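You operate a simulated robot arm through the tools that you are given. There is no shell and no other tool.

You run a simulated robot arm. Do the job below in one go: nothing can be reset, and whatever is moved stays where it is left.

TASK
Change over to the screw sheet's job: torque, screw box, counter to zero.
Fine: the old box goes in the box tray; leave the blue control box on; switch the feeder on and leave it on.

The check looks at the end state, three seconds after you hand in, the way a careful person would. Anything else that was tipped, shoved, dropped, spilled or broken makes it a failure. Flat cloth is picked up by pressing the open fingertips on it (5 to 10 N) and closing them slowly along it; thin cloth reads only 2 to 8 mm in the jaws.

THE ROBOT
A 6-joint arm with a two-finger gripper, fixed in place. Base frame: the origin is at the foot of the arm, x ahead of it, y to its left, z up; the work surface is at about z = 0.765. Lengths are in m, angles in rad, forces in N, time in s.
Its first joint turns from -2.897 to 2.897 rad. Payload 2.45 kg.
The tool frame sits at the grasp point between the pads (the TCP): z along the fingers, y along the line on which they close. The tips reach 0.02 m beyond it. Largest opening 0.14 m; the body of the gripper starts 0.168 m behind the TCP.
Orientation is that of the tool frame in the base frame, as a unit quaternion [x, y, z, w]. With the fingers straight down and closing along the base's y, the tool's x points along the base's -x, its y along +y and its z along -z.

THE INTERFACE
- The arm moves only by the tool arm_command. Its argument "series" is a list that holds one entry, the list of rows, each a list of 7 numbers: the shift along the tool's x, y, z in m, then the turn, a rotation vector about the tool's x, y, z in rad, then the finger opening in m, from 0 to 0.14. In form: [[[dx, dy, dz, ax, ay, az, grip], ...]]. A call has 1 to 20 rows; each row is the pose to reach, as a shift and turn from the pose commanded when the call began, along the tool's axes at that moment. Rows are played at 5 a second. More than 0.05 m and 0.15 rad between two rows, or a gripper value outside its range, and nothing of the call is played. A pose out of reach is approached as far as the arm can. The call stops where the force on the tool passes 40 N (or 10 N more than at its start, if that is more) or the arm is blocked; 0.2 s more then pass. Each finger travels about 0.045 m/s and halts on what it meets, pressing with about 34 N; the grip force reading is that of the motor and also rises with nothing between the fingers. The clock runs only during rows and for 0.2 s after the last one: add rows that repeat a pose to give the fingers time. It gives the time, the measured TCP pose, the force on the tool (base axes), the opening and the grip force at its end, in the units of the frame above (readings bear some noise), with the torque about the TCP (base axes, N m) and any sound that the robot's microphone picked up.
- Cameras (640 x 400 px; columns grow to the right, rows downward): "scene" is fixed at [0.4006, 0.6452, 1.5548]; the picture's right is [-0.63, -0.77, 0.00], its down [-0.59, 0.48, -0.65] and it looks along [0.50, -0.41, -0.76] (base axes); focal length 254 px, centre (320, 200). "wrist" rides on the gripper at [0.078, 0.011, -0.209] in the tool frame; the picture's right is [-0.14, 0.99, 0.00], its down [-0.92, -0.13, -0.37] and it looks along [-0.36, -0.05, 0.93] (tool axes); focal length 280 px, centre (320, 200).
- grab_frame(camera): a new picture of that camera. It takes no simulated time.
- locate(camera, pixels): for up to 12 pixels [column, row] of the newest picture of that camera ("zoom" is the newest enlarged one), the place [x, y, z] in the base frame of the surface seen there, good to about 0.002 m, but the place of the scene camera against the robot may be out by one fixed shift of up to 0.012 m in any direction. It takes no simulated time.
- inspect(camera, box): a new picture of the part [left, top, right, bottom] of that camera's present view, enlarged. It takes no simulated time.
- sign_off(): hands the job in; it is judged then, once.

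Unless the task says otherwise, let go and move clear before handing in.

The tools are called as a command line: name --argument value ..., lists and objects as JSON in quotes. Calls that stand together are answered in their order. arm_command: Moves the arm, as the interface text tells. Its arguments: {"type":"object","properties":{"series":{"type":"array","items":{"type":"array","items":{"type":"array","items":{"type":"number"}}}}},"required":["series"]} The other tools are called the same way: grab_frame (camera) takes a picture; locate (camera, pixels) gives the place of the surface under pixels of a picture; inspect (camera, box) takes an enlarged picture of a part of a camera's view; sign_off () hands the job in.

At the start:

```text
time: 0.0
ee_pos: [0.7408, 0.0703, 1.0966]
tcp_rot: [0.0, 1.0, 0.001, 0.0]
contact_force: [-0.5, 0.3, -0.2]
ft_torque: [0.01, -0.02, 0.0]
opening: 0.14
finger_force: 0.0
```

scene: 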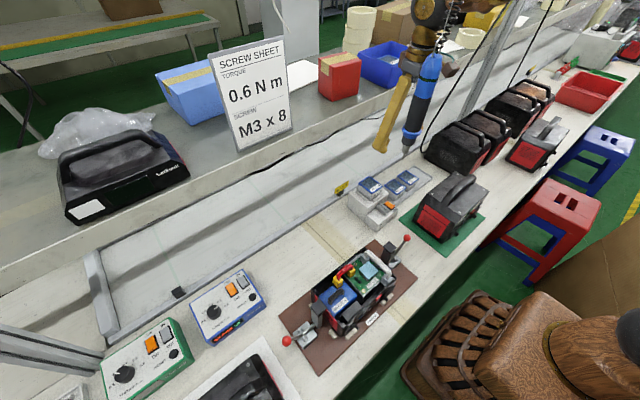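
wrist: 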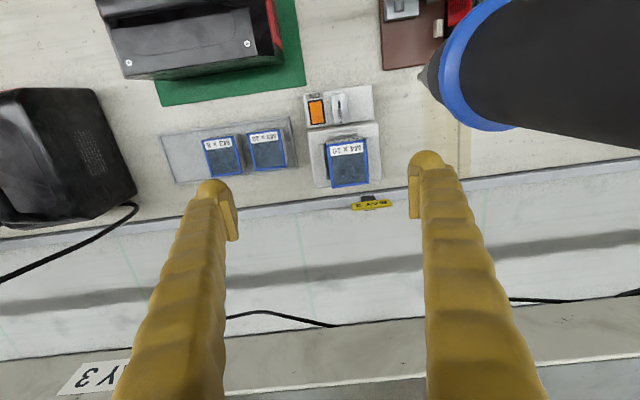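

The sheet in the scene picture reads 0.6 N m and M3 x 8. The feeder with the M4 box is near (370,200), and the control boxes are near (145,360) and (228,305). I'll take enlarged views before moving anything.

inspect --camera "scene" --box '[80, 250, 290, 400]'

inspect --camera "scene" --box '[320, 150, 460, 240]'

inspect --camera "wrist" --box '[150, 70, 410, 220]'

inspect --camera "scene" --box '[200, 30, 310, 160]'

```text
2.67 times, centred on (185, 325) of scene
```

zoom: 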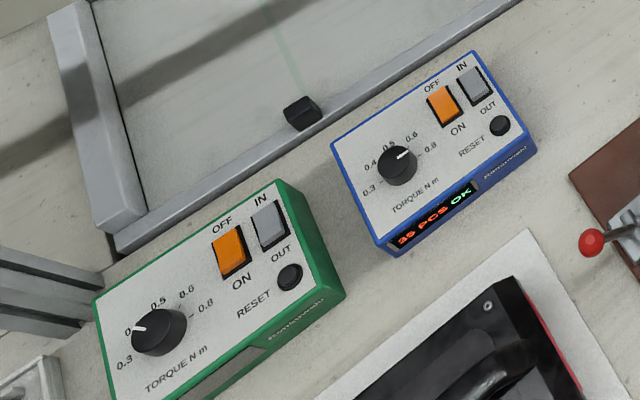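

```text
4.44 times, centred on (390, 195) of scene
```

zoom: 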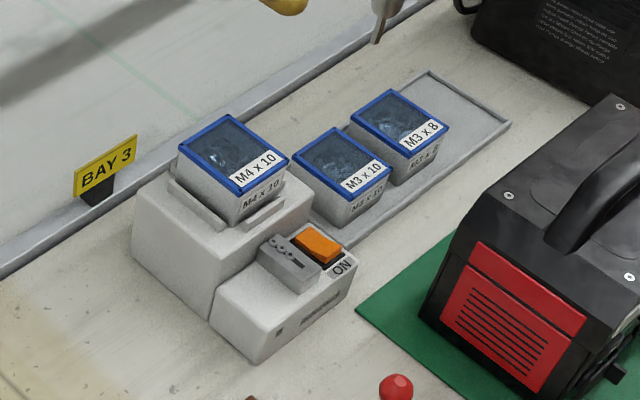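

```text
2.46 times, centred on (280, 145) of wrist
```

zoom: 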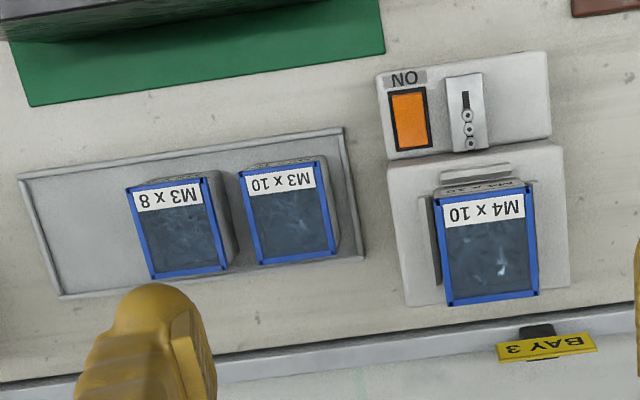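

```text
3.08 times, centred on (255, 95) of scene
```

zoom: 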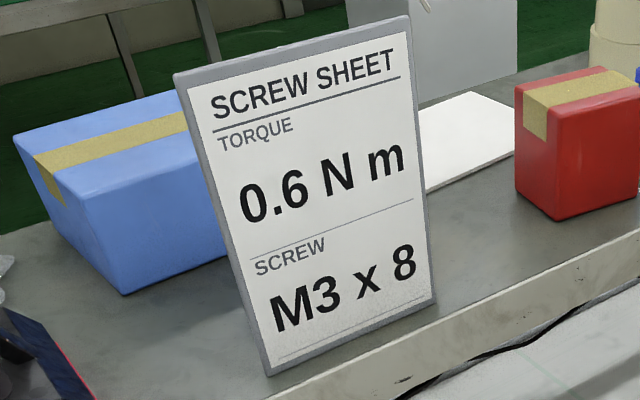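

The sheet wants 0.6 N m and M3 x 8. The blue control box shows "35 PCS OK" and the feeder holds M4 x 10. I'll zoom in on the blue box, the feeder switch and the gripper surroundings.

inspect --camera "scene" --box '[185, 262, 275, 350]'

inspect --camera "wrist" --box '[295, 80, 390, 140]'

inspect --camera "scene" --box '[360, 0, 500, 200]'

inspect --camera "wrist" --box '[295, 110, 395, 215]'

```text
4.55 times, centred on (230, 306) of scene
```

zoom: 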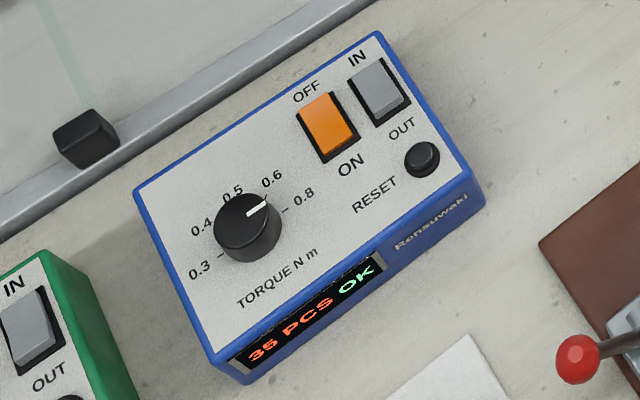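

```text
6.67 times, centred on (342, 110) of wrist
```

zoom: 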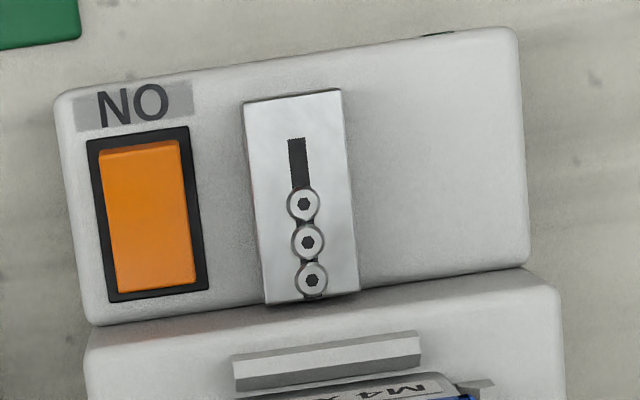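

```text
2.00 times, centred on (430, 100) of scene
```

zoom: 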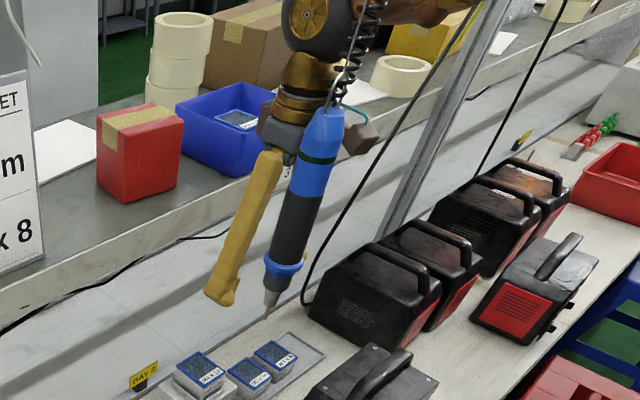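

```text
3.81 times, centred on (345, 162) of wrist
```

zoom: 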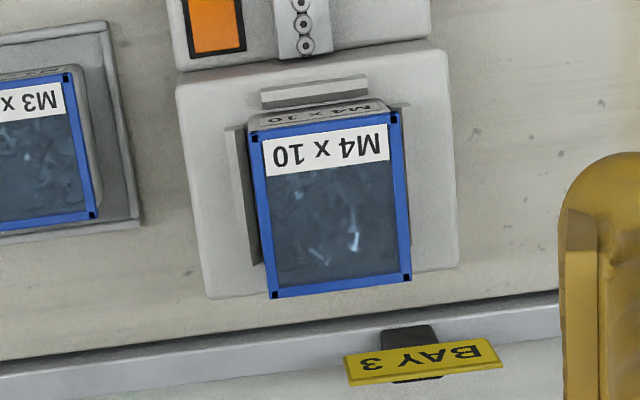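

The wrist view gives clear detail of the feeder, its ON rocker near (317,110), and the boxes. Next I'll read coordinates from it, plus scene estimates for the control box, the hanging driver and the bin.

locate --camera "wrist" --pixels '[[317, 110], [316, 98], [318, 120], [338, 105], [347, 170], [328, 145], [364, 142], [333, 186], [368, 182], [310, 160], [378, 180], [318, 185]]'

locate --camera "scene" --pixels '[[214, 309], [231, 289], [243, 284], [252, 297], [196, 304], [240, 272], [265, 298], [235, 340], [408, 148], [418, 110], [430, 65], [385, 65]]'

inspect --camera "scene" --box '[340, 20, 440, 100]'

inspect --camera "wrist" --box '[380, 0, 640, 170]'

```text
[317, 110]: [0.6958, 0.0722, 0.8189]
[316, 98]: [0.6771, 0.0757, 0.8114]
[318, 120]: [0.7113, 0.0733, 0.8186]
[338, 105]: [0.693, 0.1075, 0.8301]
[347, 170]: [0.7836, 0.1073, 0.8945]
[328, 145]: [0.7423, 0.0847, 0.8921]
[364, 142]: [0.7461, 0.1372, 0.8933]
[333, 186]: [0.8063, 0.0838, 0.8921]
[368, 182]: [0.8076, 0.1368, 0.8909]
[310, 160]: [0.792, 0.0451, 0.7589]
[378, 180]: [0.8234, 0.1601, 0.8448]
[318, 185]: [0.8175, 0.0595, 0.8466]
```

```text
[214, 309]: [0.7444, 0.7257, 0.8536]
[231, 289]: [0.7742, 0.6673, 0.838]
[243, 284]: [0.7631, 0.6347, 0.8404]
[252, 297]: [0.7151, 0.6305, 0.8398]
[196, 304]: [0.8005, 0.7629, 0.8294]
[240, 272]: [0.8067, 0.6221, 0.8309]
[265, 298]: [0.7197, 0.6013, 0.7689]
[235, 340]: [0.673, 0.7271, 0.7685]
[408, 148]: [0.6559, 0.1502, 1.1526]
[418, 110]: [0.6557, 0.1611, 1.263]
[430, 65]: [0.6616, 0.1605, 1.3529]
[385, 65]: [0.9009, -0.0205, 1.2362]
```

```text
5.00 times, centred on (390, 60) of scene
```

zoom: 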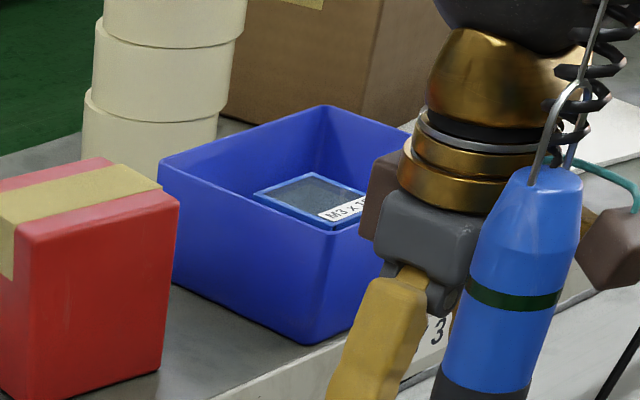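

```text
2.35 times, centred on (510, 85) of wrist
```

zoom: 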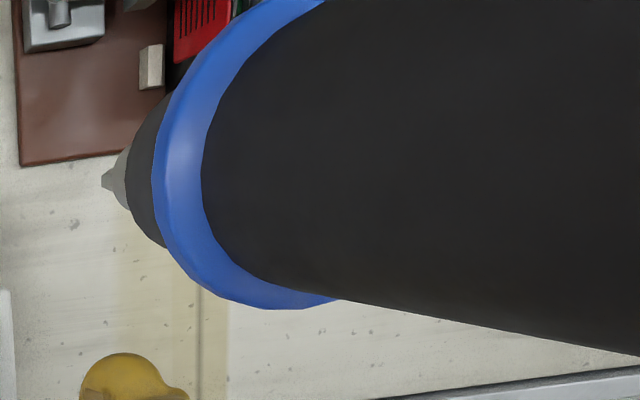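

The hanging driver is close to the gripper (tip at scene (405,157), body up to (430,60)), so its position matters before I move. I'll locate points on the driver, the arm and the tray.

locate --camera "scene" --pixels '[[405, 155], [410, 135], [402, 131], [420, 137], [416, 80], [441, 84], [424, 55], [441, 55], [432, 45], [460, 25], [530, 350], [615, 350]]'

locate --camera "wrist" --pixels '[[162, 135], [292, 118], [175, 182], [297, 167], [206, 142], [237, 136], [211, 175], [240, 172], [250, 137], [281, 133], [255, 168], [285, 164]]'

locate --camera "scene" --pixels '[[448, 10], [430, 15], [455, 45], [400, 62], [420, 70], [432, 5], [520, 5], [470, 60], [386, 130], [375, 145], [400, 95], [460, 120]]'

inspect --camera "scene" --box '[380, 0, 500, 80]'

```text
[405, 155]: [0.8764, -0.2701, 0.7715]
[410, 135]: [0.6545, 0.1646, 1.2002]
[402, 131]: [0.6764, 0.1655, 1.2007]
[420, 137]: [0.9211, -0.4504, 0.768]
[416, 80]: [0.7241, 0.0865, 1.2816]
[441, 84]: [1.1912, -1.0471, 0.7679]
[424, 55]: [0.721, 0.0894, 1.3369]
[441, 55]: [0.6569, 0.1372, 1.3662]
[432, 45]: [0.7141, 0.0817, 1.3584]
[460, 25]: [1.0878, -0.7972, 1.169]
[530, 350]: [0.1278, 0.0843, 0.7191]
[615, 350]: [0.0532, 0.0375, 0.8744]
```

```text
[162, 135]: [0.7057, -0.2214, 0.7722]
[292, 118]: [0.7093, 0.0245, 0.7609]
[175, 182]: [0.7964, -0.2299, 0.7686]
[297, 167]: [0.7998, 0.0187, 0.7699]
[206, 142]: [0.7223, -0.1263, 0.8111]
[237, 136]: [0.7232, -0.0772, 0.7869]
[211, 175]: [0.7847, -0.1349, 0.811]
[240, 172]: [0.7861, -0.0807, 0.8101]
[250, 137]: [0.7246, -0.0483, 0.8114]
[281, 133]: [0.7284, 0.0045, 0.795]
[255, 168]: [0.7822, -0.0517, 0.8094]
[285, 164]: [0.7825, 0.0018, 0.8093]
```

```text
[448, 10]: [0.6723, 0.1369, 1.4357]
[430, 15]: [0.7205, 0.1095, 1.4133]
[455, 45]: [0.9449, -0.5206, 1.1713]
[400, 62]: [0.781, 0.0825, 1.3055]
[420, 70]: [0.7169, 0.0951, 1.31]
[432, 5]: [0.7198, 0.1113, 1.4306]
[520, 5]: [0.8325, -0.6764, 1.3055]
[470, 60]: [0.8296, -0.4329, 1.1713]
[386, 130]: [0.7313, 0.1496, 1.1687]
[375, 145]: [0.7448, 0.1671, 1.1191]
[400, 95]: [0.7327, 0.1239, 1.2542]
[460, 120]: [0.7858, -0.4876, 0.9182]
```

```text
5.00 times, centred on (440, 40) of scene
```

zoom: 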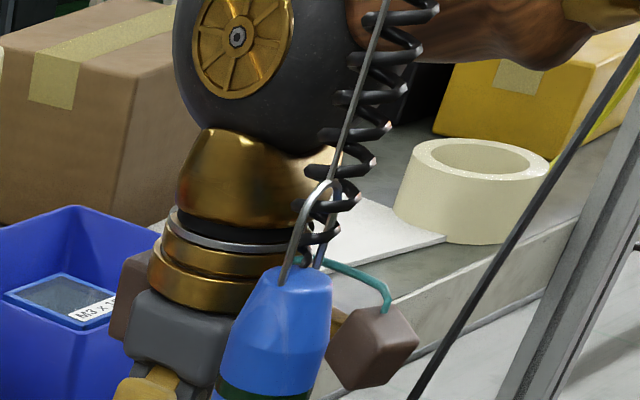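

Scene coordinates put the driver about 0.66–0.72 m out on the +y side of the wrist. I'll use the wrist camera, which is accurate, to fix the driver's place, and compare a box's corners across both cameras to find the scene camera's shift.

locate --camera "wrist" --pixels '[[424, 74], [432, 85], [438, 70], [448, 70], [470, 115], [452, 100], [470, 60], [500, 60], [560, 60], [620, 60], [500, 120], [620, 138]]'

inspect --camera "scene" --box '[340, 160, 440, 230]'

inspect --camera "scene" --box '[270, 210, 430, 380]'

```text
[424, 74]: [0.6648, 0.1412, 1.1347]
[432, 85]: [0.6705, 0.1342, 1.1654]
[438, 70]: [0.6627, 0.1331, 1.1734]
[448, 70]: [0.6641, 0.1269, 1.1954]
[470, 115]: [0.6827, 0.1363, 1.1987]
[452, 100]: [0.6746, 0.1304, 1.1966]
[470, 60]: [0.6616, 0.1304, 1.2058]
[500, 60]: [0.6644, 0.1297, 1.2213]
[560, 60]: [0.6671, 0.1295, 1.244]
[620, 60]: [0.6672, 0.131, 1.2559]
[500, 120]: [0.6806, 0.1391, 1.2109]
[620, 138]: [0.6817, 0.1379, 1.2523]
```

```text
5.71 times, centred on (390, 195) of scene
```

zoom: 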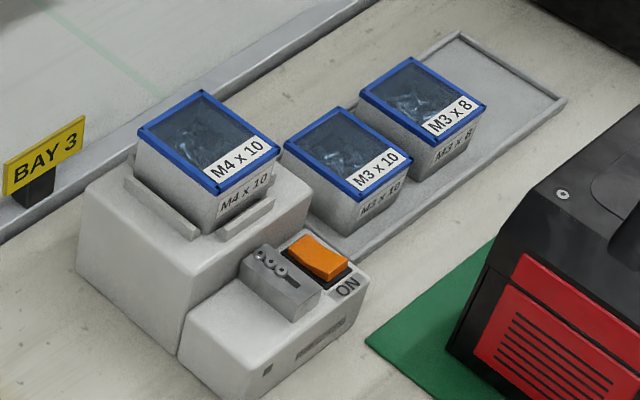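

```text
2.35 times, centred on (350, 295) of scene
```

zoom: 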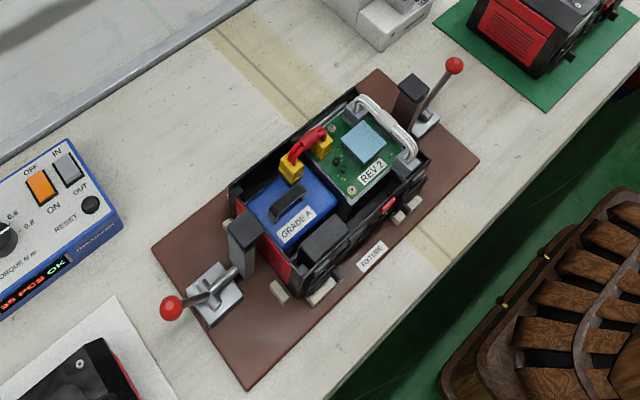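

The driver's axis comes out at about (0.664, 0.150), roughly 0.022–0.026 in radius, with its tip at z≈1.13. Now I'll measure the forearm, the shelf edge and panel, and the feeder rails, so I can plan clearances.

locate --camera "wrist" --pixels '[[320, 205], [320, 250], [320, 300], [320, 350], [320, 365], [320, 390], [120, 375], [560, 345], [372, 203], [357, 203], [340, 133], [345, 128]]'

locate --camera "scene" --pixels '[[466, 8], [480, 5], [466, 14], [490, 12], [425, 8], [440, 25], [225, 150], [290, 130], [300, 165], [345, 187], [445, 68], [320, 120]]'

inspect --camera "wrist" --box '[290, 110, 400, 215]'

```text
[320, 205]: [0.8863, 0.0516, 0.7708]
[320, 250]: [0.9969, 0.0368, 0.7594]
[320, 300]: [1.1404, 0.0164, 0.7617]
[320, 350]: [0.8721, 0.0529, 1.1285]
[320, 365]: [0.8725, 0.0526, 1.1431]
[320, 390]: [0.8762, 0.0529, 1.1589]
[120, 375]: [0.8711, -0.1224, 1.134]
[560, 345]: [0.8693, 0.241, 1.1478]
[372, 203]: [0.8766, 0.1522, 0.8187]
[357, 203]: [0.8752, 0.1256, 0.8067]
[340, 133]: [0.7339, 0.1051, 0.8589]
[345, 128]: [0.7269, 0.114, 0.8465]
```

```text
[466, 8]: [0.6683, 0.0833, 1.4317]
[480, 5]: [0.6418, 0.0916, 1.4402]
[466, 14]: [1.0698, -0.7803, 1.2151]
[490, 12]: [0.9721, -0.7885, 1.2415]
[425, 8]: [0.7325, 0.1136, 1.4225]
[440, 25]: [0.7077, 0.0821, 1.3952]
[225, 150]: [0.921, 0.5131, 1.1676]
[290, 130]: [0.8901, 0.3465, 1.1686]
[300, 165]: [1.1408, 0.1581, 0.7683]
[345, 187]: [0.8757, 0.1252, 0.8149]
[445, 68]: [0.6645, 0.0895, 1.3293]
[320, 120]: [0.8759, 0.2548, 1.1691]
```

```text
3.81 times, centred on (345, 162) of wrist
```

zoom: 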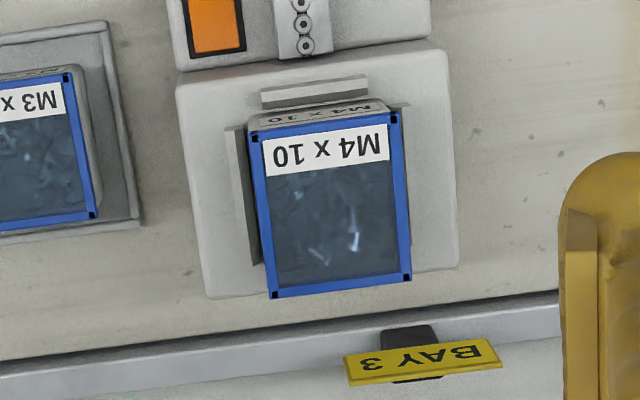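

The shelf's front face is at x≈0.872 (z 1.12–1.17), and the forearm passes close by the driver's cord. I'll move away from the driver first, toward -y and down. Then I'll turn the tool -90° so the fingers close along base x, which suits the tightly packed tray.

locate --camera "wrist" --pixels '[[60, 100], [60, 160], [120, 180], [20, 210], [110, 60], [190, 30], [260, 50], [180, 60], [140, 10], [230, 5], [125, 205], [90, 90]]'

arm_command --series '[[[0.012, -0.03, 0.01, 0, 0, 0, 0.12], [0.025, -0.06, 0.03, 0, 0, 0, 0.11], [0.04, -0.09, 0.05, 0, 0, 0, 0.1], [0.04, -0.09, 0.05, 0, 0, 0, 0.1]]]'

```text
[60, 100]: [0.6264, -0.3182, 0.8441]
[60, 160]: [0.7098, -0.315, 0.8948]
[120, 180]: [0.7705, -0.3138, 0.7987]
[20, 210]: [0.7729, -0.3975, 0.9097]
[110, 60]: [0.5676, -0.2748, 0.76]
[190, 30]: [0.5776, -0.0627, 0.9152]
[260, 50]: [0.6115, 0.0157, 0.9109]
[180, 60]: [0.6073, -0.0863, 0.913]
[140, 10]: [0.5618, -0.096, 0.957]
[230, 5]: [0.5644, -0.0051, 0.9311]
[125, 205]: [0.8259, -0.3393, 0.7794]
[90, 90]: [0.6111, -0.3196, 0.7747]
```

```text
time: 1.0
ee_pos: [0.6998, -0.0194, 1.0455]
tcp_rot: [0.0, 1.0, -0.001, 0.001]
contact_force: [-0.4, 0.3, 0.8]
ft_torque: [0.02, -0.03, -0.01]
opening: 0.1
finger_force: 0.1
```

The move landed as commanded, clear of the driver. Now I'll turn the tool -90° about its own axis.

arm_command --series '[[[0, 0, 0, 0, 0, -0.143, 0.1], [0, 0, 0, 0, 0, -0.286, 0.1], [0, 0, 0, 0, 0, -0.428, 0.1], [0, 0, 0, 0, 0, -0.571, 0.1], [0, 0, 0, 0, 0, -0.714, 0.1], [0, 0, 0, 0, 0, -0.857, 0.1], [0, 0, 0, 0, 0, -1.0, 0.1], [0, 0, 0, 0, 0, -1.142, 0.1], [0, 0, 0, 0, 0, -1.285, 0.1], [0, 0, 0, 0, 0, -1.428, 0.1], [0, 0, 0, 0, 0, -1.5708, 0.1], [0, 0, 0, 0, 0, -1.5708, 0.1]]]'

grab_frame --camera "wrist"

grab_frame --camera "scene"

```text
time: 3.6
ee_pos: [0.7012, -0.0179, 1.0459]
tcp_rot: [-0.707, 0.707, 0.0, 0.0]
contact_force: [-0.5, 0.5, 0.4]
ft_torque: [-0.03, -0.02, -0.03]
opening: 0.0999
finger_force: 0.0
```

```text
taken
```

wrist: 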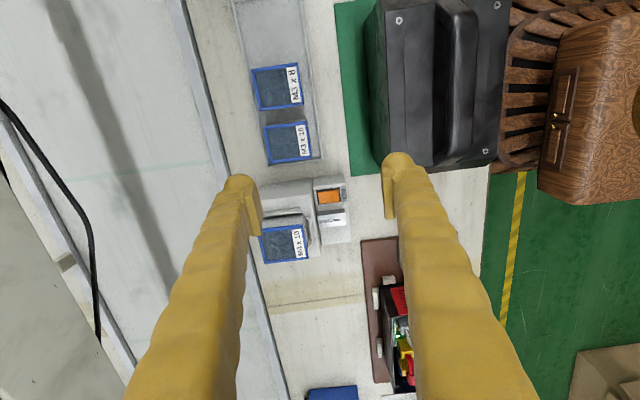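

```text
taken
```

scene: 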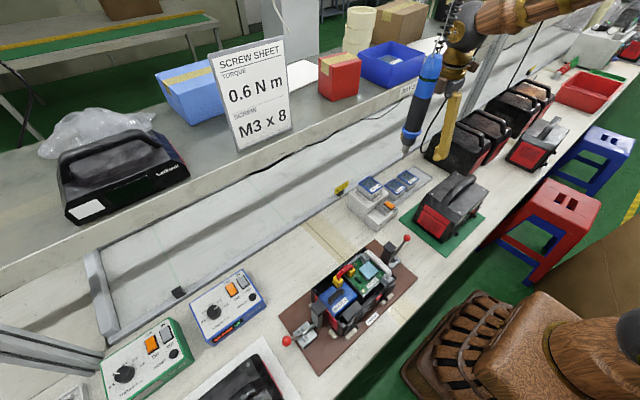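

The tool is now turned, with the boxes in view: M4 at (285,243), M3x10 at (287,142), M3x8 at (278,88). I'll enlarge and measure them.

inspect --camera "wrist" --box '[225, 160, 385, 270]'

locate --camera "zoom" --pixels '[[148, 288], [310, 263], [155, 410], [338, 385], [230, 330], [410, 145], [365, 148], [455, 135], [410, 215], [320, 275], [200, 220], [330, 230]]'

inspect --camera "wrist" --box '[225, 0, 345, 180]'

```text
3.64 times, centred on (305, 215) of wrist
```

zoom: 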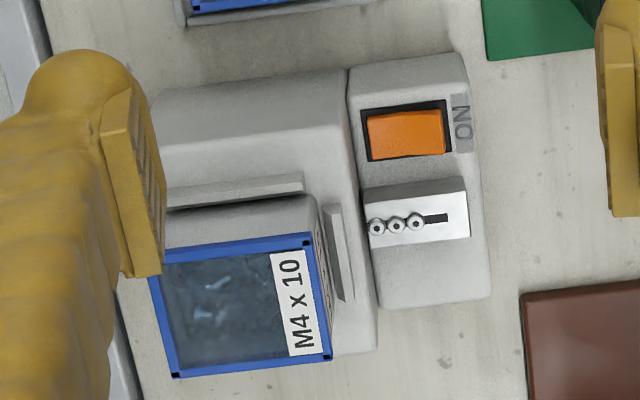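

```text
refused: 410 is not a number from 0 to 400
```

```text
2.22 times, centred on (285, 90) of wrist
```

zoom: 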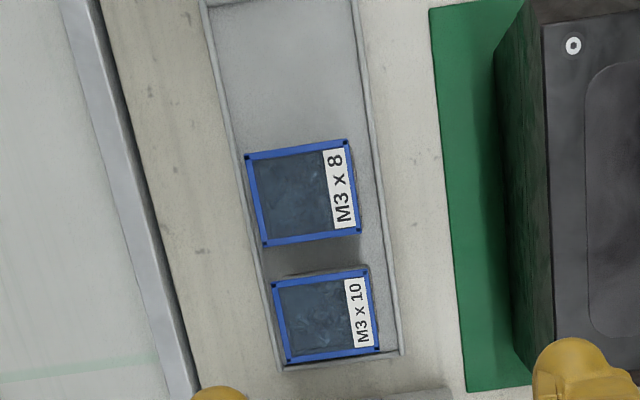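

The tray zoom is sharp: M3x8 lid corners at about (246,155), (346,140), (265,245), (360,232) in zoom pixels. I'll measure those plus the tray corners and the empty end.

locate --camera "zoom" --pixels '[[249, 157], [344, 144], [267, 243], [358, 230], [275, 286], [366, 270], [290, 358], [378, 345], [302, 195], [325, 320], [280, 70], [230, 150]]'

locate --camera "wrist" --pixels '[[234, 3], [303, 3], [272, 166], [322, 158], [260, 60], [300, 60], [250, 20], [290, 20], [240, 30], [307, 30], [275, 164], [318, 156]]'

inspect --camera "wrist" --box '[225, 160, 385, 270]'

locate --camera "zoom" --pixels '[[165, 255], [308, 237], [180, 374], [328, 354], [240, 310], [370, 134], [440, 130], [407, 134], [458, 120], [415, 215], [235, 190], [340, 255]]'

```text
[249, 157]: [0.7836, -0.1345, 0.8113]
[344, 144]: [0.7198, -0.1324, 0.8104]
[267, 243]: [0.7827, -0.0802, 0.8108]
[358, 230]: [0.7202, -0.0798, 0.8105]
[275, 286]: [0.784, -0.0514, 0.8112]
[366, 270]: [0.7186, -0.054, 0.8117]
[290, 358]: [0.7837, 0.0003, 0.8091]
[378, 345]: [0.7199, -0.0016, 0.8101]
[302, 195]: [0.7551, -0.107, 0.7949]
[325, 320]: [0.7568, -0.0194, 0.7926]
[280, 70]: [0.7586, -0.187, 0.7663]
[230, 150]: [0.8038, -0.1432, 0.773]
```

```text
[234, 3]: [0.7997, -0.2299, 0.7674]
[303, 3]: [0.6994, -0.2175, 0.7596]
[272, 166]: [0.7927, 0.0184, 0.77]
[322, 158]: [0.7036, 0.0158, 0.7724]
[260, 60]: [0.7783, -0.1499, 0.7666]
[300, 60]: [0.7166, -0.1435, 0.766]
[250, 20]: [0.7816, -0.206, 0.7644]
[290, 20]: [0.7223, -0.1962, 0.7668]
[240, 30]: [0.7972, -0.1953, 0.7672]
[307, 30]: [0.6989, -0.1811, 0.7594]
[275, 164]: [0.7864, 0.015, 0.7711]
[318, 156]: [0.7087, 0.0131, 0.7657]
```

```text
3.64 times, centred on (305, 215) of wrist
```

zoom: 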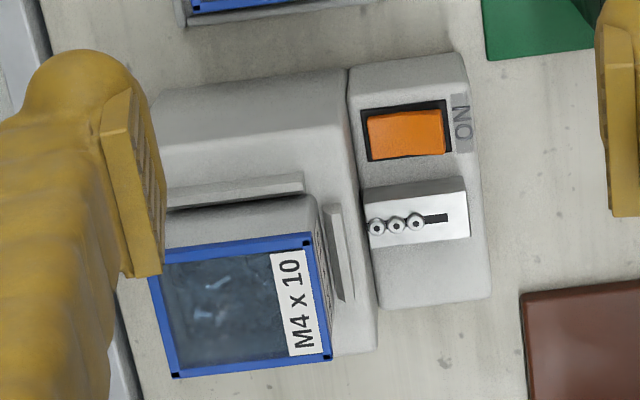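

```text
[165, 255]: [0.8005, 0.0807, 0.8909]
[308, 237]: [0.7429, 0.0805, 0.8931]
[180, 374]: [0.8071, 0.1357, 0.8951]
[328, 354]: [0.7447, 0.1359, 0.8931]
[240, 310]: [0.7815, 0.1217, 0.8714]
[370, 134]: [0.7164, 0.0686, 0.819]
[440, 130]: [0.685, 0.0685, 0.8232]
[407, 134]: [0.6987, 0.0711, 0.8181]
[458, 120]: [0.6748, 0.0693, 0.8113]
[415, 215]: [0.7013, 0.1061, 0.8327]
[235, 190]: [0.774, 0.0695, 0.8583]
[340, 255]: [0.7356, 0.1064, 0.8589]
```

All the boxes are square to the base axes. M3x8's lid centre is at (0.752,-0.107,0.811) and M4x10's at (0.775,0.110,0.893), with a rail top at 0.8585. I'll go above the M4 box with the tool leaning 0.2 rad toward -y, so the forearm stays off the driver; pads that close along x still lie flat on the box.

arm_command --series '[[[-0.02, -0.02, 0.02, 0, -0.05, 0, 0.1], [-0.05, -0.04, 0.04, 0, -0.1, 0, 0.1], [-0.08, -0.06, 0.06, 0, -0.15, 0, 0.1], [-0.11, -0.0738, 0.075, 0, -0.2, 0, 0.1], [-0.129, -0.0738, 0.086, 0, -0.2, 0, 0.1], [-0.129, -0.0738, 0.086, 0, -0.2, 0, 0.1]]]'

grab_frame --camera "wrist"

grab_frame --camera "scene"

```text
time: 5.0
ee_pos: [0.777, 0.1114, 0.9594]
tcp_rot: [0.704, -0.703, -0.071, -0.071]
contact_force: [0.0, 0.1, 0.4]
ft_torque: [-0.02, 0.01, -0.02]
opening: 0.1001
finger_force: 0.2
```

```text
taken
```

wrist: 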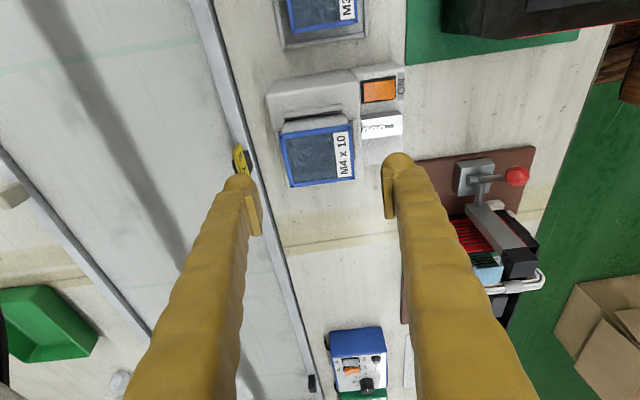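

```text
taken
```

scene: 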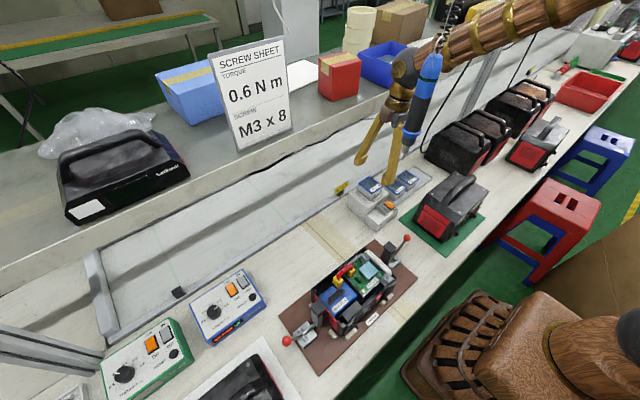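

The M4 box is centred ahead of the open fingers at wrist (320,158), and the driver hangs undisturbed. I'll re-measure its lid from here before going down.

inspect --camera "wrist" --box '[260, 60, 420, 200]'

locate --camera "wrist" --pixels '[[282, 135], [346, 126], [291, 186], [354, 178], [318, 158], [378, 90], [366, 90], [392, 88], [400, 80], [378, 128], [300, 108], [252, 230]]'

inspect --camera "scene" --box '[330, 40, 470, 220]'

```text
2.86 times, centred on (340, 130) of wrist
```

zoom: 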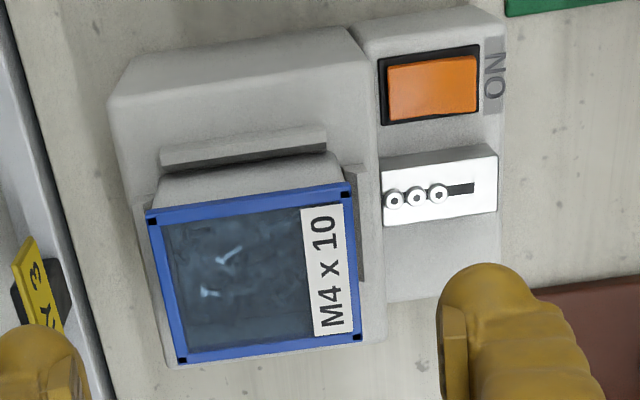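

```text
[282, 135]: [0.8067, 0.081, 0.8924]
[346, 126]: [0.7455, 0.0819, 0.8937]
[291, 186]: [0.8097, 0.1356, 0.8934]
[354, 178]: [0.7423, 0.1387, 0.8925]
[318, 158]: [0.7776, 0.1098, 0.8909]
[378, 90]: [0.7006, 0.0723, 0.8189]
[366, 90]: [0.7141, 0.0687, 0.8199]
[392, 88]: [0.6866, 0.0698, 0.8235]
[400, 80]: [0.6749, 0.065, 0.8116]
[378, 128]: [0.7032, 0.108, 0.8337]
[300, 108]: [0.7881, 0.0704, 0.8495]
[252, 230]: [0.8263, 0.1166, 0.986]
```

```text
2.22 times, centred on (400, 130) of scene
```

zoom: 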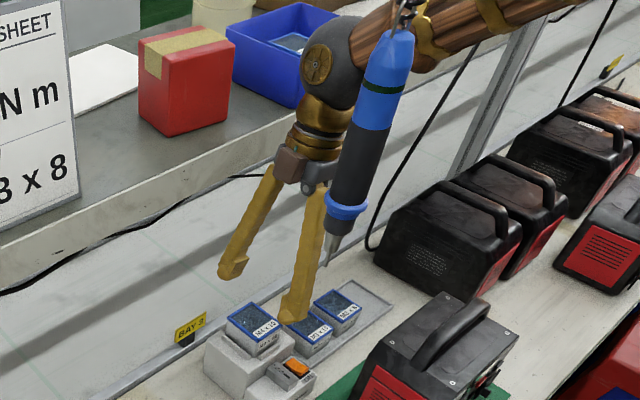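

The lid centre is confirmed at about (0.776,0.109,0.893), under the TCP. I'll go straight down 72 mm, which keeps the tips about 5 mm above the cradle rail, and then check the picture before closing.

arm_command --series '[[[0.004, 0, 0.0176, 0, 0, 0, 0.1], [0.0072, 0, 0.0353, 0, 0, 0, 0.1], [0.0107, 0, 0.053, 0, 0, 0, 0.1], [0.0143, 0, 0.0706, 0, 0, 0, 0.1], [0.0143, 0, 0.0706, 0, 0, 0, 0.1]]]'

grab_frame --camera "wrist"

inspect --camera "scene" --box '[320, 90, 460, 240]'

```text
time: 6.2
ee_pos: [0.7767, 0.1113, 0.8873]
tcp_rot: [0.704, -0.703, -0.07, -0.071]
contact_force: [0.5, 0.2, 0.4]
ft_torque: [0.03, 0.01, -0.01]
opening: 0.1
finger_force: 0.1
```

```text
taken
```

wrist: 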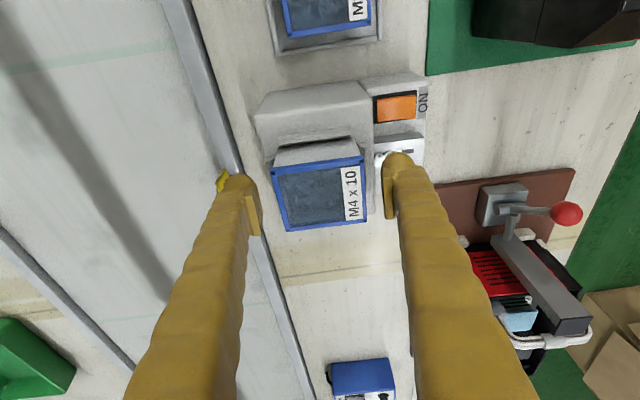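

```text
2.67 times, centred on (390, 165) of scene
```

zoom: 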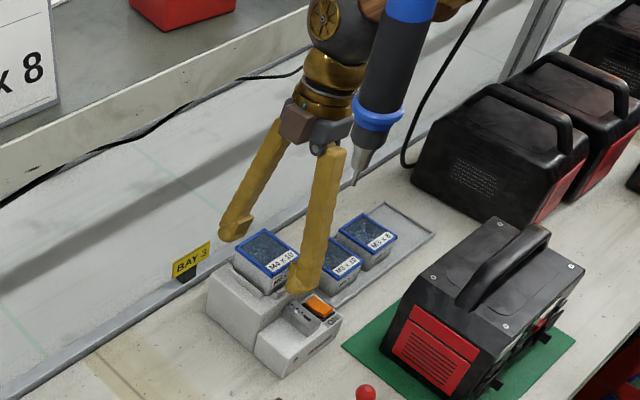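

The fingers straddle the M4 box cleanly, pads either side of the lid at wrist (250,215) and (390,190), with no contact force. I'll close on it now.

arm_command --series '[[[0, 0, 0, 0, 0, 0, 0.09], [0, 0, 0, 0, 0, 0, 0.08], [0, 0, 0, 0, 0, 0, 0.072], [0, 0, 0, 0, 0, 0, 0.066], [0, 0, 0, 0, 0, 0, 0.062], [0, 0, 0, 0, 0, 0, 0.058], [0, 0, 0, 0, 0, 0, 0.055], [0, 0, 0, 0, 0, 0, 0.055]]]'

grab_frame --camera "wrist"

```text
time: 8.0
ee_pos: [0.776, 0.1114, 0.8868]
tcp_rot: [-0.703, 0.704, 0.07, 0.072]
contact_force: [-1.1, -0.4, 0.1]
ft_torque: [-0.01, 0.03, 0.0]
opening: 0.0678
finger_force: 34.3
```

```text
taken
```

wrist: 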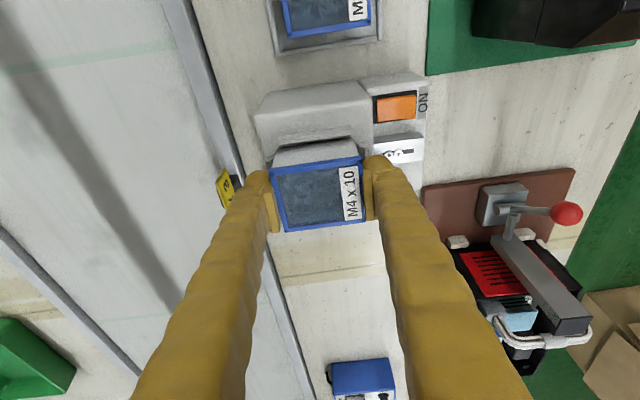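

The grip has stopped on the box at 0.0678 m with 34 N. I'll lift straight up 60 mm and check that the box comes up level.

arm_command --series '[[[-0.002, 0, -0.0098, 0, 0, 0, 0.055], [-0.004, 0, -0.0196, 0, 0, 0, 0.055], [-0.008, 0, -0.0392, 0, 0, 0, 0.055], [-0.0119, 0, -0.0588, 0, 0, 0, 0.055], [-0.0119, 0, -0.0588, 0, 0, 0, 0.055]]]'

grab_frame --camera "wrist"

inspect --camera "scene" --box '[320, 70, 460, 230]'

```text
time: 9.2
ee_pos: [0.775, 0.1112, 0.9485]
tcp_rot: [-0.703, 0.704, 0.07, 0.07]
contact_force: [-0.7, -0.2, -0.6]
ft_torque: [0.02, 0.02, -0.01]
opening: 0.0677
finger_force: 34.0
```

```text
taken
```

wrist: 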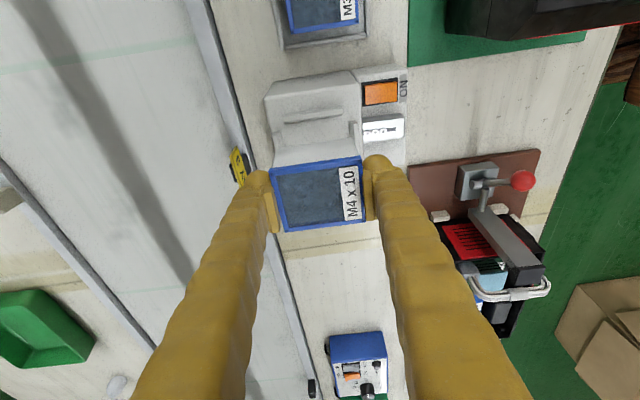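

```text
2.50 times, centred on (390, 150) of scene
```

zoom: 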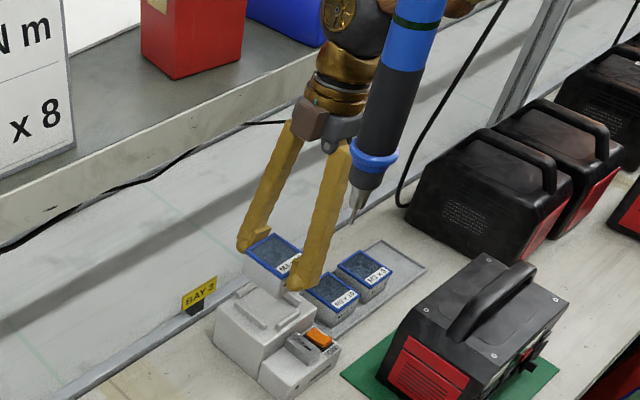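

The M4 box hangs level between the pads, and the cradle below is empty, with rails visible at wrist (310,115). I'll carry it level over to above the free end of the box tray, around (0.752,-0.178).

arm_command --series '[[[0.02, 0.002, -0.0041, 0, 0, 0, 0.055], [0.05, 0.005, -0.0101, 0, 0, 0, 0.055], [0.085, 0.008, -0.0172, 0, 0, 0, 0.055], [0.12, 0.011, -0.0243, 0, 0, 0, 0.055], [0.155, 0.014, -0.0314, 0, 0, 0, 0.055], [0.19, 0.017, -0.0385, 0, 0, 0, 0.055], [0.22, 0.02, -0.0446, 0, 0, 0, 0.055], [0.25, 0.022, -0.0507, 0, 0, 0, 0.055], [0.27, 0.0235, -0.0547, 0, 0, 0, 0.055], [0.2827, 0.0235, -0.0573, 0, 0, 0, 0.055], [0.2827, 0.0235, -0.0573, 0, 0, 0, 0.055]]]'

grab_frame --camera "wrist"

inspect --camera "scene" --box '[340, 70, 520, 230]'

```text
time: 11.6
ee_pos: [0.7503, -0.1778, 0.948]
tcp_rot: [-0.703, 0.704, 0.07, 0.071]
contact_force: [0.3, 0.6, -1.4]
ft_torque: [-0.02, 0.0, 0.01]
opening: 0.0674
finger_force: 34.5
```

```text
taken
```

wrist: 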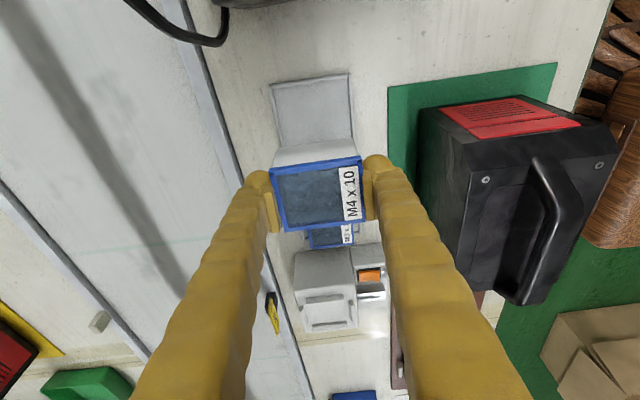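

```text
2.50 times, centred on (430, 150) of scene
```

zoom: 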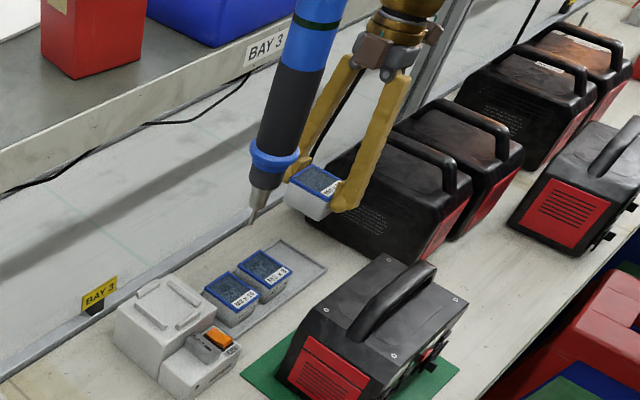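

The box is above the tray's free end, whose edges show at wrist (273,84)–(348,74). I'll measure the tray end, the held box's rim and the machine nearby before lowering.

locate --camera "wrist" --pixels '[[272, 83], [349, 73], [275, 88], [345, 79], [310, 110], [273, 170], [360, 158], [285, 230], [366, 220], [353, 110], [232, 3], [218, 40]]'

inspect --camera "wrist" --box '[240, 50, 400, 250]'

inspect --camera "scene" --box '[380, 0, 520, 160]'

```text
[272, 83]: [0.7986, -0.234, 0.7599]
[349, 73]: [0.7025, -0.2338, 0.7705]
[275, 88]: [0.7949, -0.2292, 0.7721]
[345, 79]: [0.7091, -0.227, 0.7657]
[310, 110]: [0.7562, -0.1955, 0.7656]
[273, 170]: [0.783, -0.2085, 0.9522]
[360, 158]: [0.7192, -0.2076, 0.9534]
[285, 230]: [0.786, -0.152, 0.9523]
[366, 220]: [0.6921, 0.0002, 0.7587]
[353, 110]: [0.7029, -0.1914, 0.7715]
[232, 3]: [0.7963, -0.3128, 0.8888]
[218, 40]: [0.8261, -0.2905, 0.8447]
```

```text
2.00 times, centred on (320, 150) of wrist
```

zoom: 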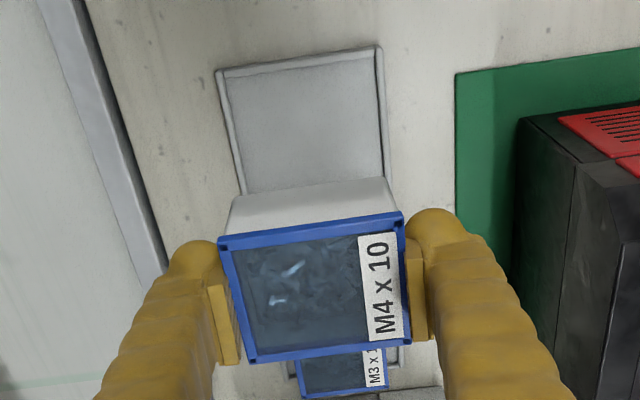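

```text
2.50 times, centred on (450, 80) of scene
```

zoom: 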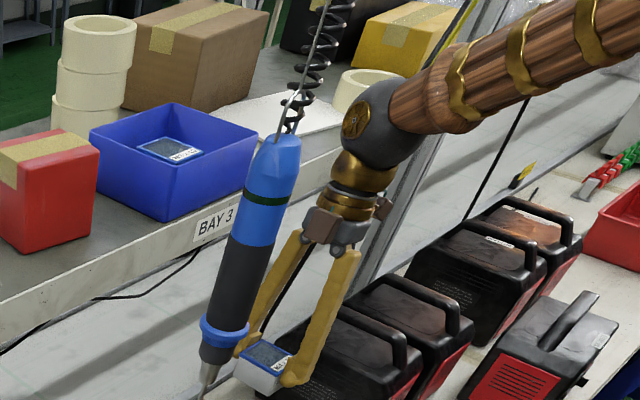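

The held lid is centred at (0.752,-0.180), level at z 0.952. The tray's inner end is at y≈-0.227 and M3x8's edge at -0.134, so there is about 17–20 mm of room each side. I'll lower 132 mm and then creep to contact.

arm_command --series '[[[0.0052, 0, 0.0259, 0, 0, 0, 0.055], [0.0105, 0, 0.0518, 0, 0, 0, 0.055], [0.0157, 0, 0.0776, 0, 0, 0, 0.055], [0.021, 0, 0.1035, 0, 0, 0, 0.055], [0.0238, 0, 0.1176, 0, 0, 0, 0.055], [0.0262, 0, 0.1294, 0, 0, 0, 0.055], [0.0262, 0, 0.1294, 0, 0, 0, 0.055]]]'

grab_frame --camera "wrist"

inspect --camera "scene" --box '[360, 110, 500, 230]'

```text
time: 13.2
ee_pos: [0.7504, -0.1773, 0.8163]
tcp_rot: [0.704, -0.703, -0.071, -0.071]
contact_force: [0.2, -0.8, -1.0]
ft_torque: [0.01, -0.02, -0.03]
opening: 0.0674
finger_force: 34.3
```

```text
taken
```

wrist: 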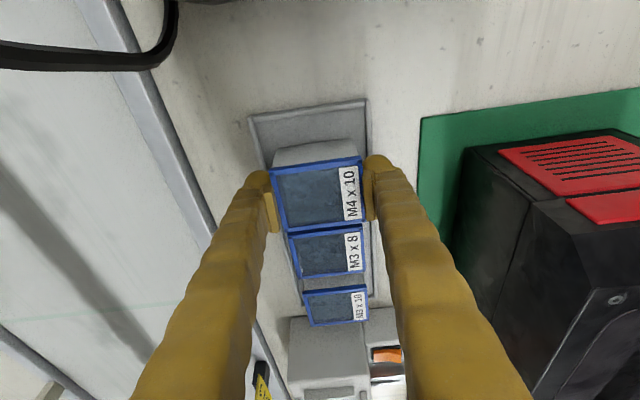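

```text
3.33 times, centred on (430, 170) of scene
```

zoom: 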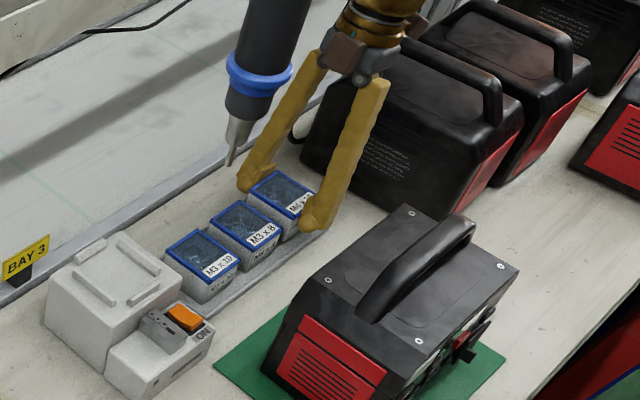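

There's about 10 mm left to the tray floor. I'll creep down 8 mm and read the force.

arm_command --series '[[[0.0006, 0, 0.0029, 0, 0, 0, 0.055], [0.001, 0, 0.0049, 0, 0, 0, 0.055], [0.0014, 0, 0.0069, 0, 0, 0, 0.055], [0.0016, 0, 0.0078, 0, 0, 0, 0.055], [0.0016, 0, 0.0078, 0, 0, 0, 0.055]]]'

arm_command --series '[[[0.0002, 0, 0.001, 0, 0, 0, 0.055], [0.0002, 0, 0.001, 0, 0, 0, 0.055]]]'

```text
time: 14.4
ee_pos: [0.752, -0.1784, 0.8076]
tcp_rot: [0.704, -0.703, -0.071, -0.072]
contact_force: [0.1, -0.6, -1.4]
ft_torque: [-0.02, -0.02, 0.01]
opening: 0.0676
finger_force: 34.4
```

```text
time: 15.0
ee_pos: [0.7519, -0.1785, 0.8078]
tcp_rot: [0.704, -0.703, -0.071, -0.071]
contact_force: [-0.6, -0.2, -1.4]
ft_torque: [-0.02, -0.02, 0.01]
opening: 0.0673
finger_force: 33.9
```

The force is still just the box's weight (about -1.4 N), so there's no contact yet. I'll keep creeping down in 1 mm steps.

arm_command --series '[[[0.0002, 0, 0.001, 0, 0, 0, 0.055], [0.0002, 0, 0.001, 0, 0, 0, 0.055]]]'

arm_command --series '[[[0.0002, 0, 0.001, 0, 0, 0, 0.055], [0.0002, 0, 0.001, 0, 0, 0, 0.055]]]'

```text
time: 15.6
ee_pos: [0.7518, -0.1776, 0.8055]
tcp_rot: [0.704, -0.703, -0.07, -0.071]
contact_force: [-0.7, -0.7, -0.9]
ft_torque: [-0.06, 0.02, 0.0]
opening: 0.0676
finger_force: 33.9
```

```text
time: 16.2
ee_pos: [0.7509, -0.1785, 0.8048]
tcp_rot: [0.704, -0.703, -0.071, -0.071]
contact_force: [-1.3, 0.4, 7.6]
ft_torque: [0.0, 0.17, 0.03]
opening: 0.0675
finger_force: 34.2
```

Now there's contact, at +7.6 N: the box rests on the tray floor. I'll open the fingers gently to release it.

arm_command --series '[[[0, 0, 0, 0, 0, 0, 0.068], [0, 0, 0, 0, 0, 0, 0.07], [0, 0, 0, 0, 0, 0, 0.076], [0, 0, 0, 0, 0, 0, 0.086], [0, 0, 0, 0, 0, 0, 0.1], [0, 0, 0, 0, 0, 0, 0.1]]]'

grab_frame --camera "wrist"

```text
time: 17.6
ee_pos: [0.7519, -0.1785, 0.8054]
tcp_rot: [-0.703, 0.704, 0.07, 0.071]
contact_force: [-0.3, -0.1, 0.2]
ft_torque: [-0.03, -0.01, -0.03]
opening: 0.1
finger_force: 0.1
```

```text
taken
```

wrist: 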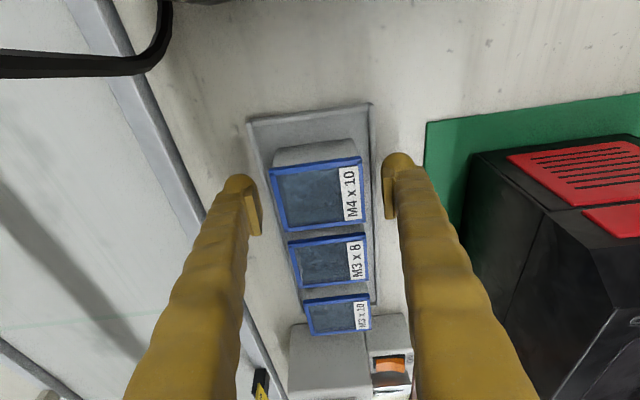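

M4 x 10 now stands in the tray, clear of the fingers. I'll lift 60 mm and move over to M3 x 8.

arm_command --series '[[[-0.003, 0, -0.0147, 0, 0, 0, 0.1], [-0.0075, 0, -0.0368, 0, 0, 0, 0.1], [-0.0119, 0, -0.0588, 0, 0, 0, 0.1], [-0.0354, 0, -0.054, 0, 0, 0, 0.1], [-0.0588, 0, -0.0493, 0, 0, 0, 0.1], [-0.0823, 0, -0.0445, 0, 0, 0, 0.1], [-0.0823, 0, -0.0445, 0, 0, 0, 0.1]]]'

grab_frame --camera "wrist"

inspect --camera "wrist" --box '[240, 80, 400, 280]'

```text
time: 19.2
ee_pos: [0.7512, -0.1062, 0.8653]
tcp_rot: [-0.703, 0.704, 0.071, 0.071]
contact_force: [0.3, -0.3, 1.0]
ft_torque: [-0.01, 0.0, -0.02]
opening: 0.1001
finger_force: 0.1
```

```text
taken
```

wrist: 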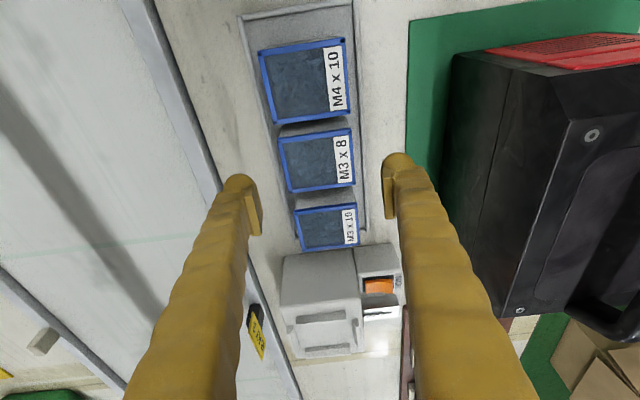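

```text
2.00 times, centred on (320, 180) of wrist
```

zoom: 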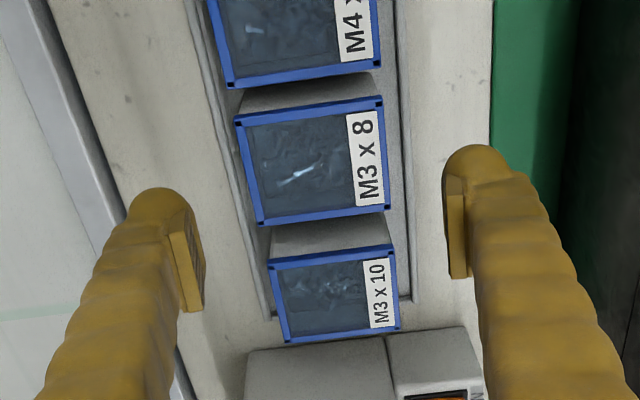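

locate --camera "zoom" --pixels '[[239, 125], [380, 104], [260, 220], [386, 204], [272, 264], [390, 250], [232, 83], [376, 63], [310, 165]]'

locate --camera "wrist" --pixels '[[262, 54], [343, 42], [273, 120], [353, 108], [350, 345], [300, 322], [352, 310], [325, 318], [325, 350], [305, 345], [330, 335], [290, 300]]'

```text
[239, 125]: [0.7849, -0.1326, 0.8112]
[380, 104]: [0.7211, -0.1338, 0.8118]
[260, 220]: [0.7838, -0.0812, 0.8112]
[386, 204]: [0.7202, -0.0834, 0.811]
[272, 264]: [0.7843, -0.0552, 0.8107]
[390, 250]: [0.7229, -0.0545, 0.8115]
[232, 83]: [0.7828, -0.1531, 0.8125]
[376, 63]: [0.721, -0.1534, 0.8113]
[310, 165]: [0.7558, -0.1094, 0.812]
```

```text
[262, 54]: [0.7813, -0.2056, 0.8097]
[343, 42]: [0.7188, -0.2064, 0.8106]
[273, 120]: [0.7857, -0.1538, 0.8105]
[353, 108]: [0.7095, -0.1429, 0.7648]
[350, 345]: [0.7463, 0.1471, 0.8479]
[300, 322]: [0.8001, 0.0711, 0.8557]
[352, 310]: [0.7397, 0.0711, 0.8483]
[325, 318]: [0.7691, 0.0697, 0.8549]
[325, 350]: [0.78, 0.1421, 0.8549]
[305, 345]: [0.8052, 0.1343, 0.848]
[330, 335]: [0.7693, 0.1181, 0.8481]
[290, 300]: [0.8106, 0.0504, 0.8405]
```

M3x8 stands square at centre (0.7525,-0.1077), and M4x10 sits flat in the tray, its lid at 0.811 all round. I'll lower 60 mm around M3x8 and close.

arm_command --series '[[[0.004, -0.001, 0.0147, 0, 0, 0, 0.1], [0.0075, -0.001, 0.0294, 0, 0, 0, 0.1], [0.0105, -0.001, 0.0441, 0, 0, 0, 0.1], [0.0134, -0.001, 0.0585, 0, 0, 0, 0.1], [0.0134, -0.001, 0.0585, 0, 0, 0, 0.1]]]'

grab_frame --camera "wrist"

```text
time: 20.4
ee_pos: [0.7522, -0.1067, 0.8041]
tcp_rot: [-0.703, 0.704, 0.07, 0.071]
contact_force: [0.0, -0.6, -0.1]
ft_torque: [-0.01, 0.02, 0.01]
opening: 0.0997
finger_force: 0.0
```

```text
taken
```

wrist: 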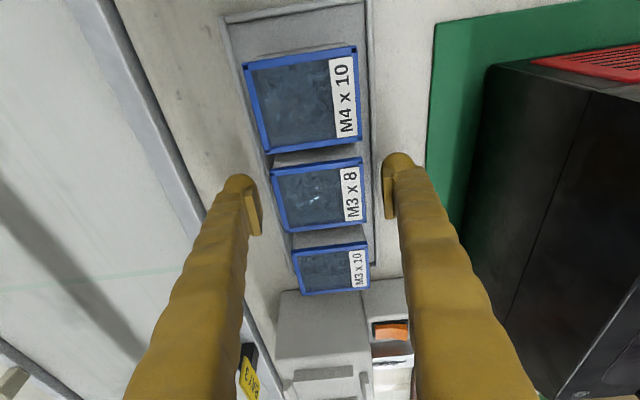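

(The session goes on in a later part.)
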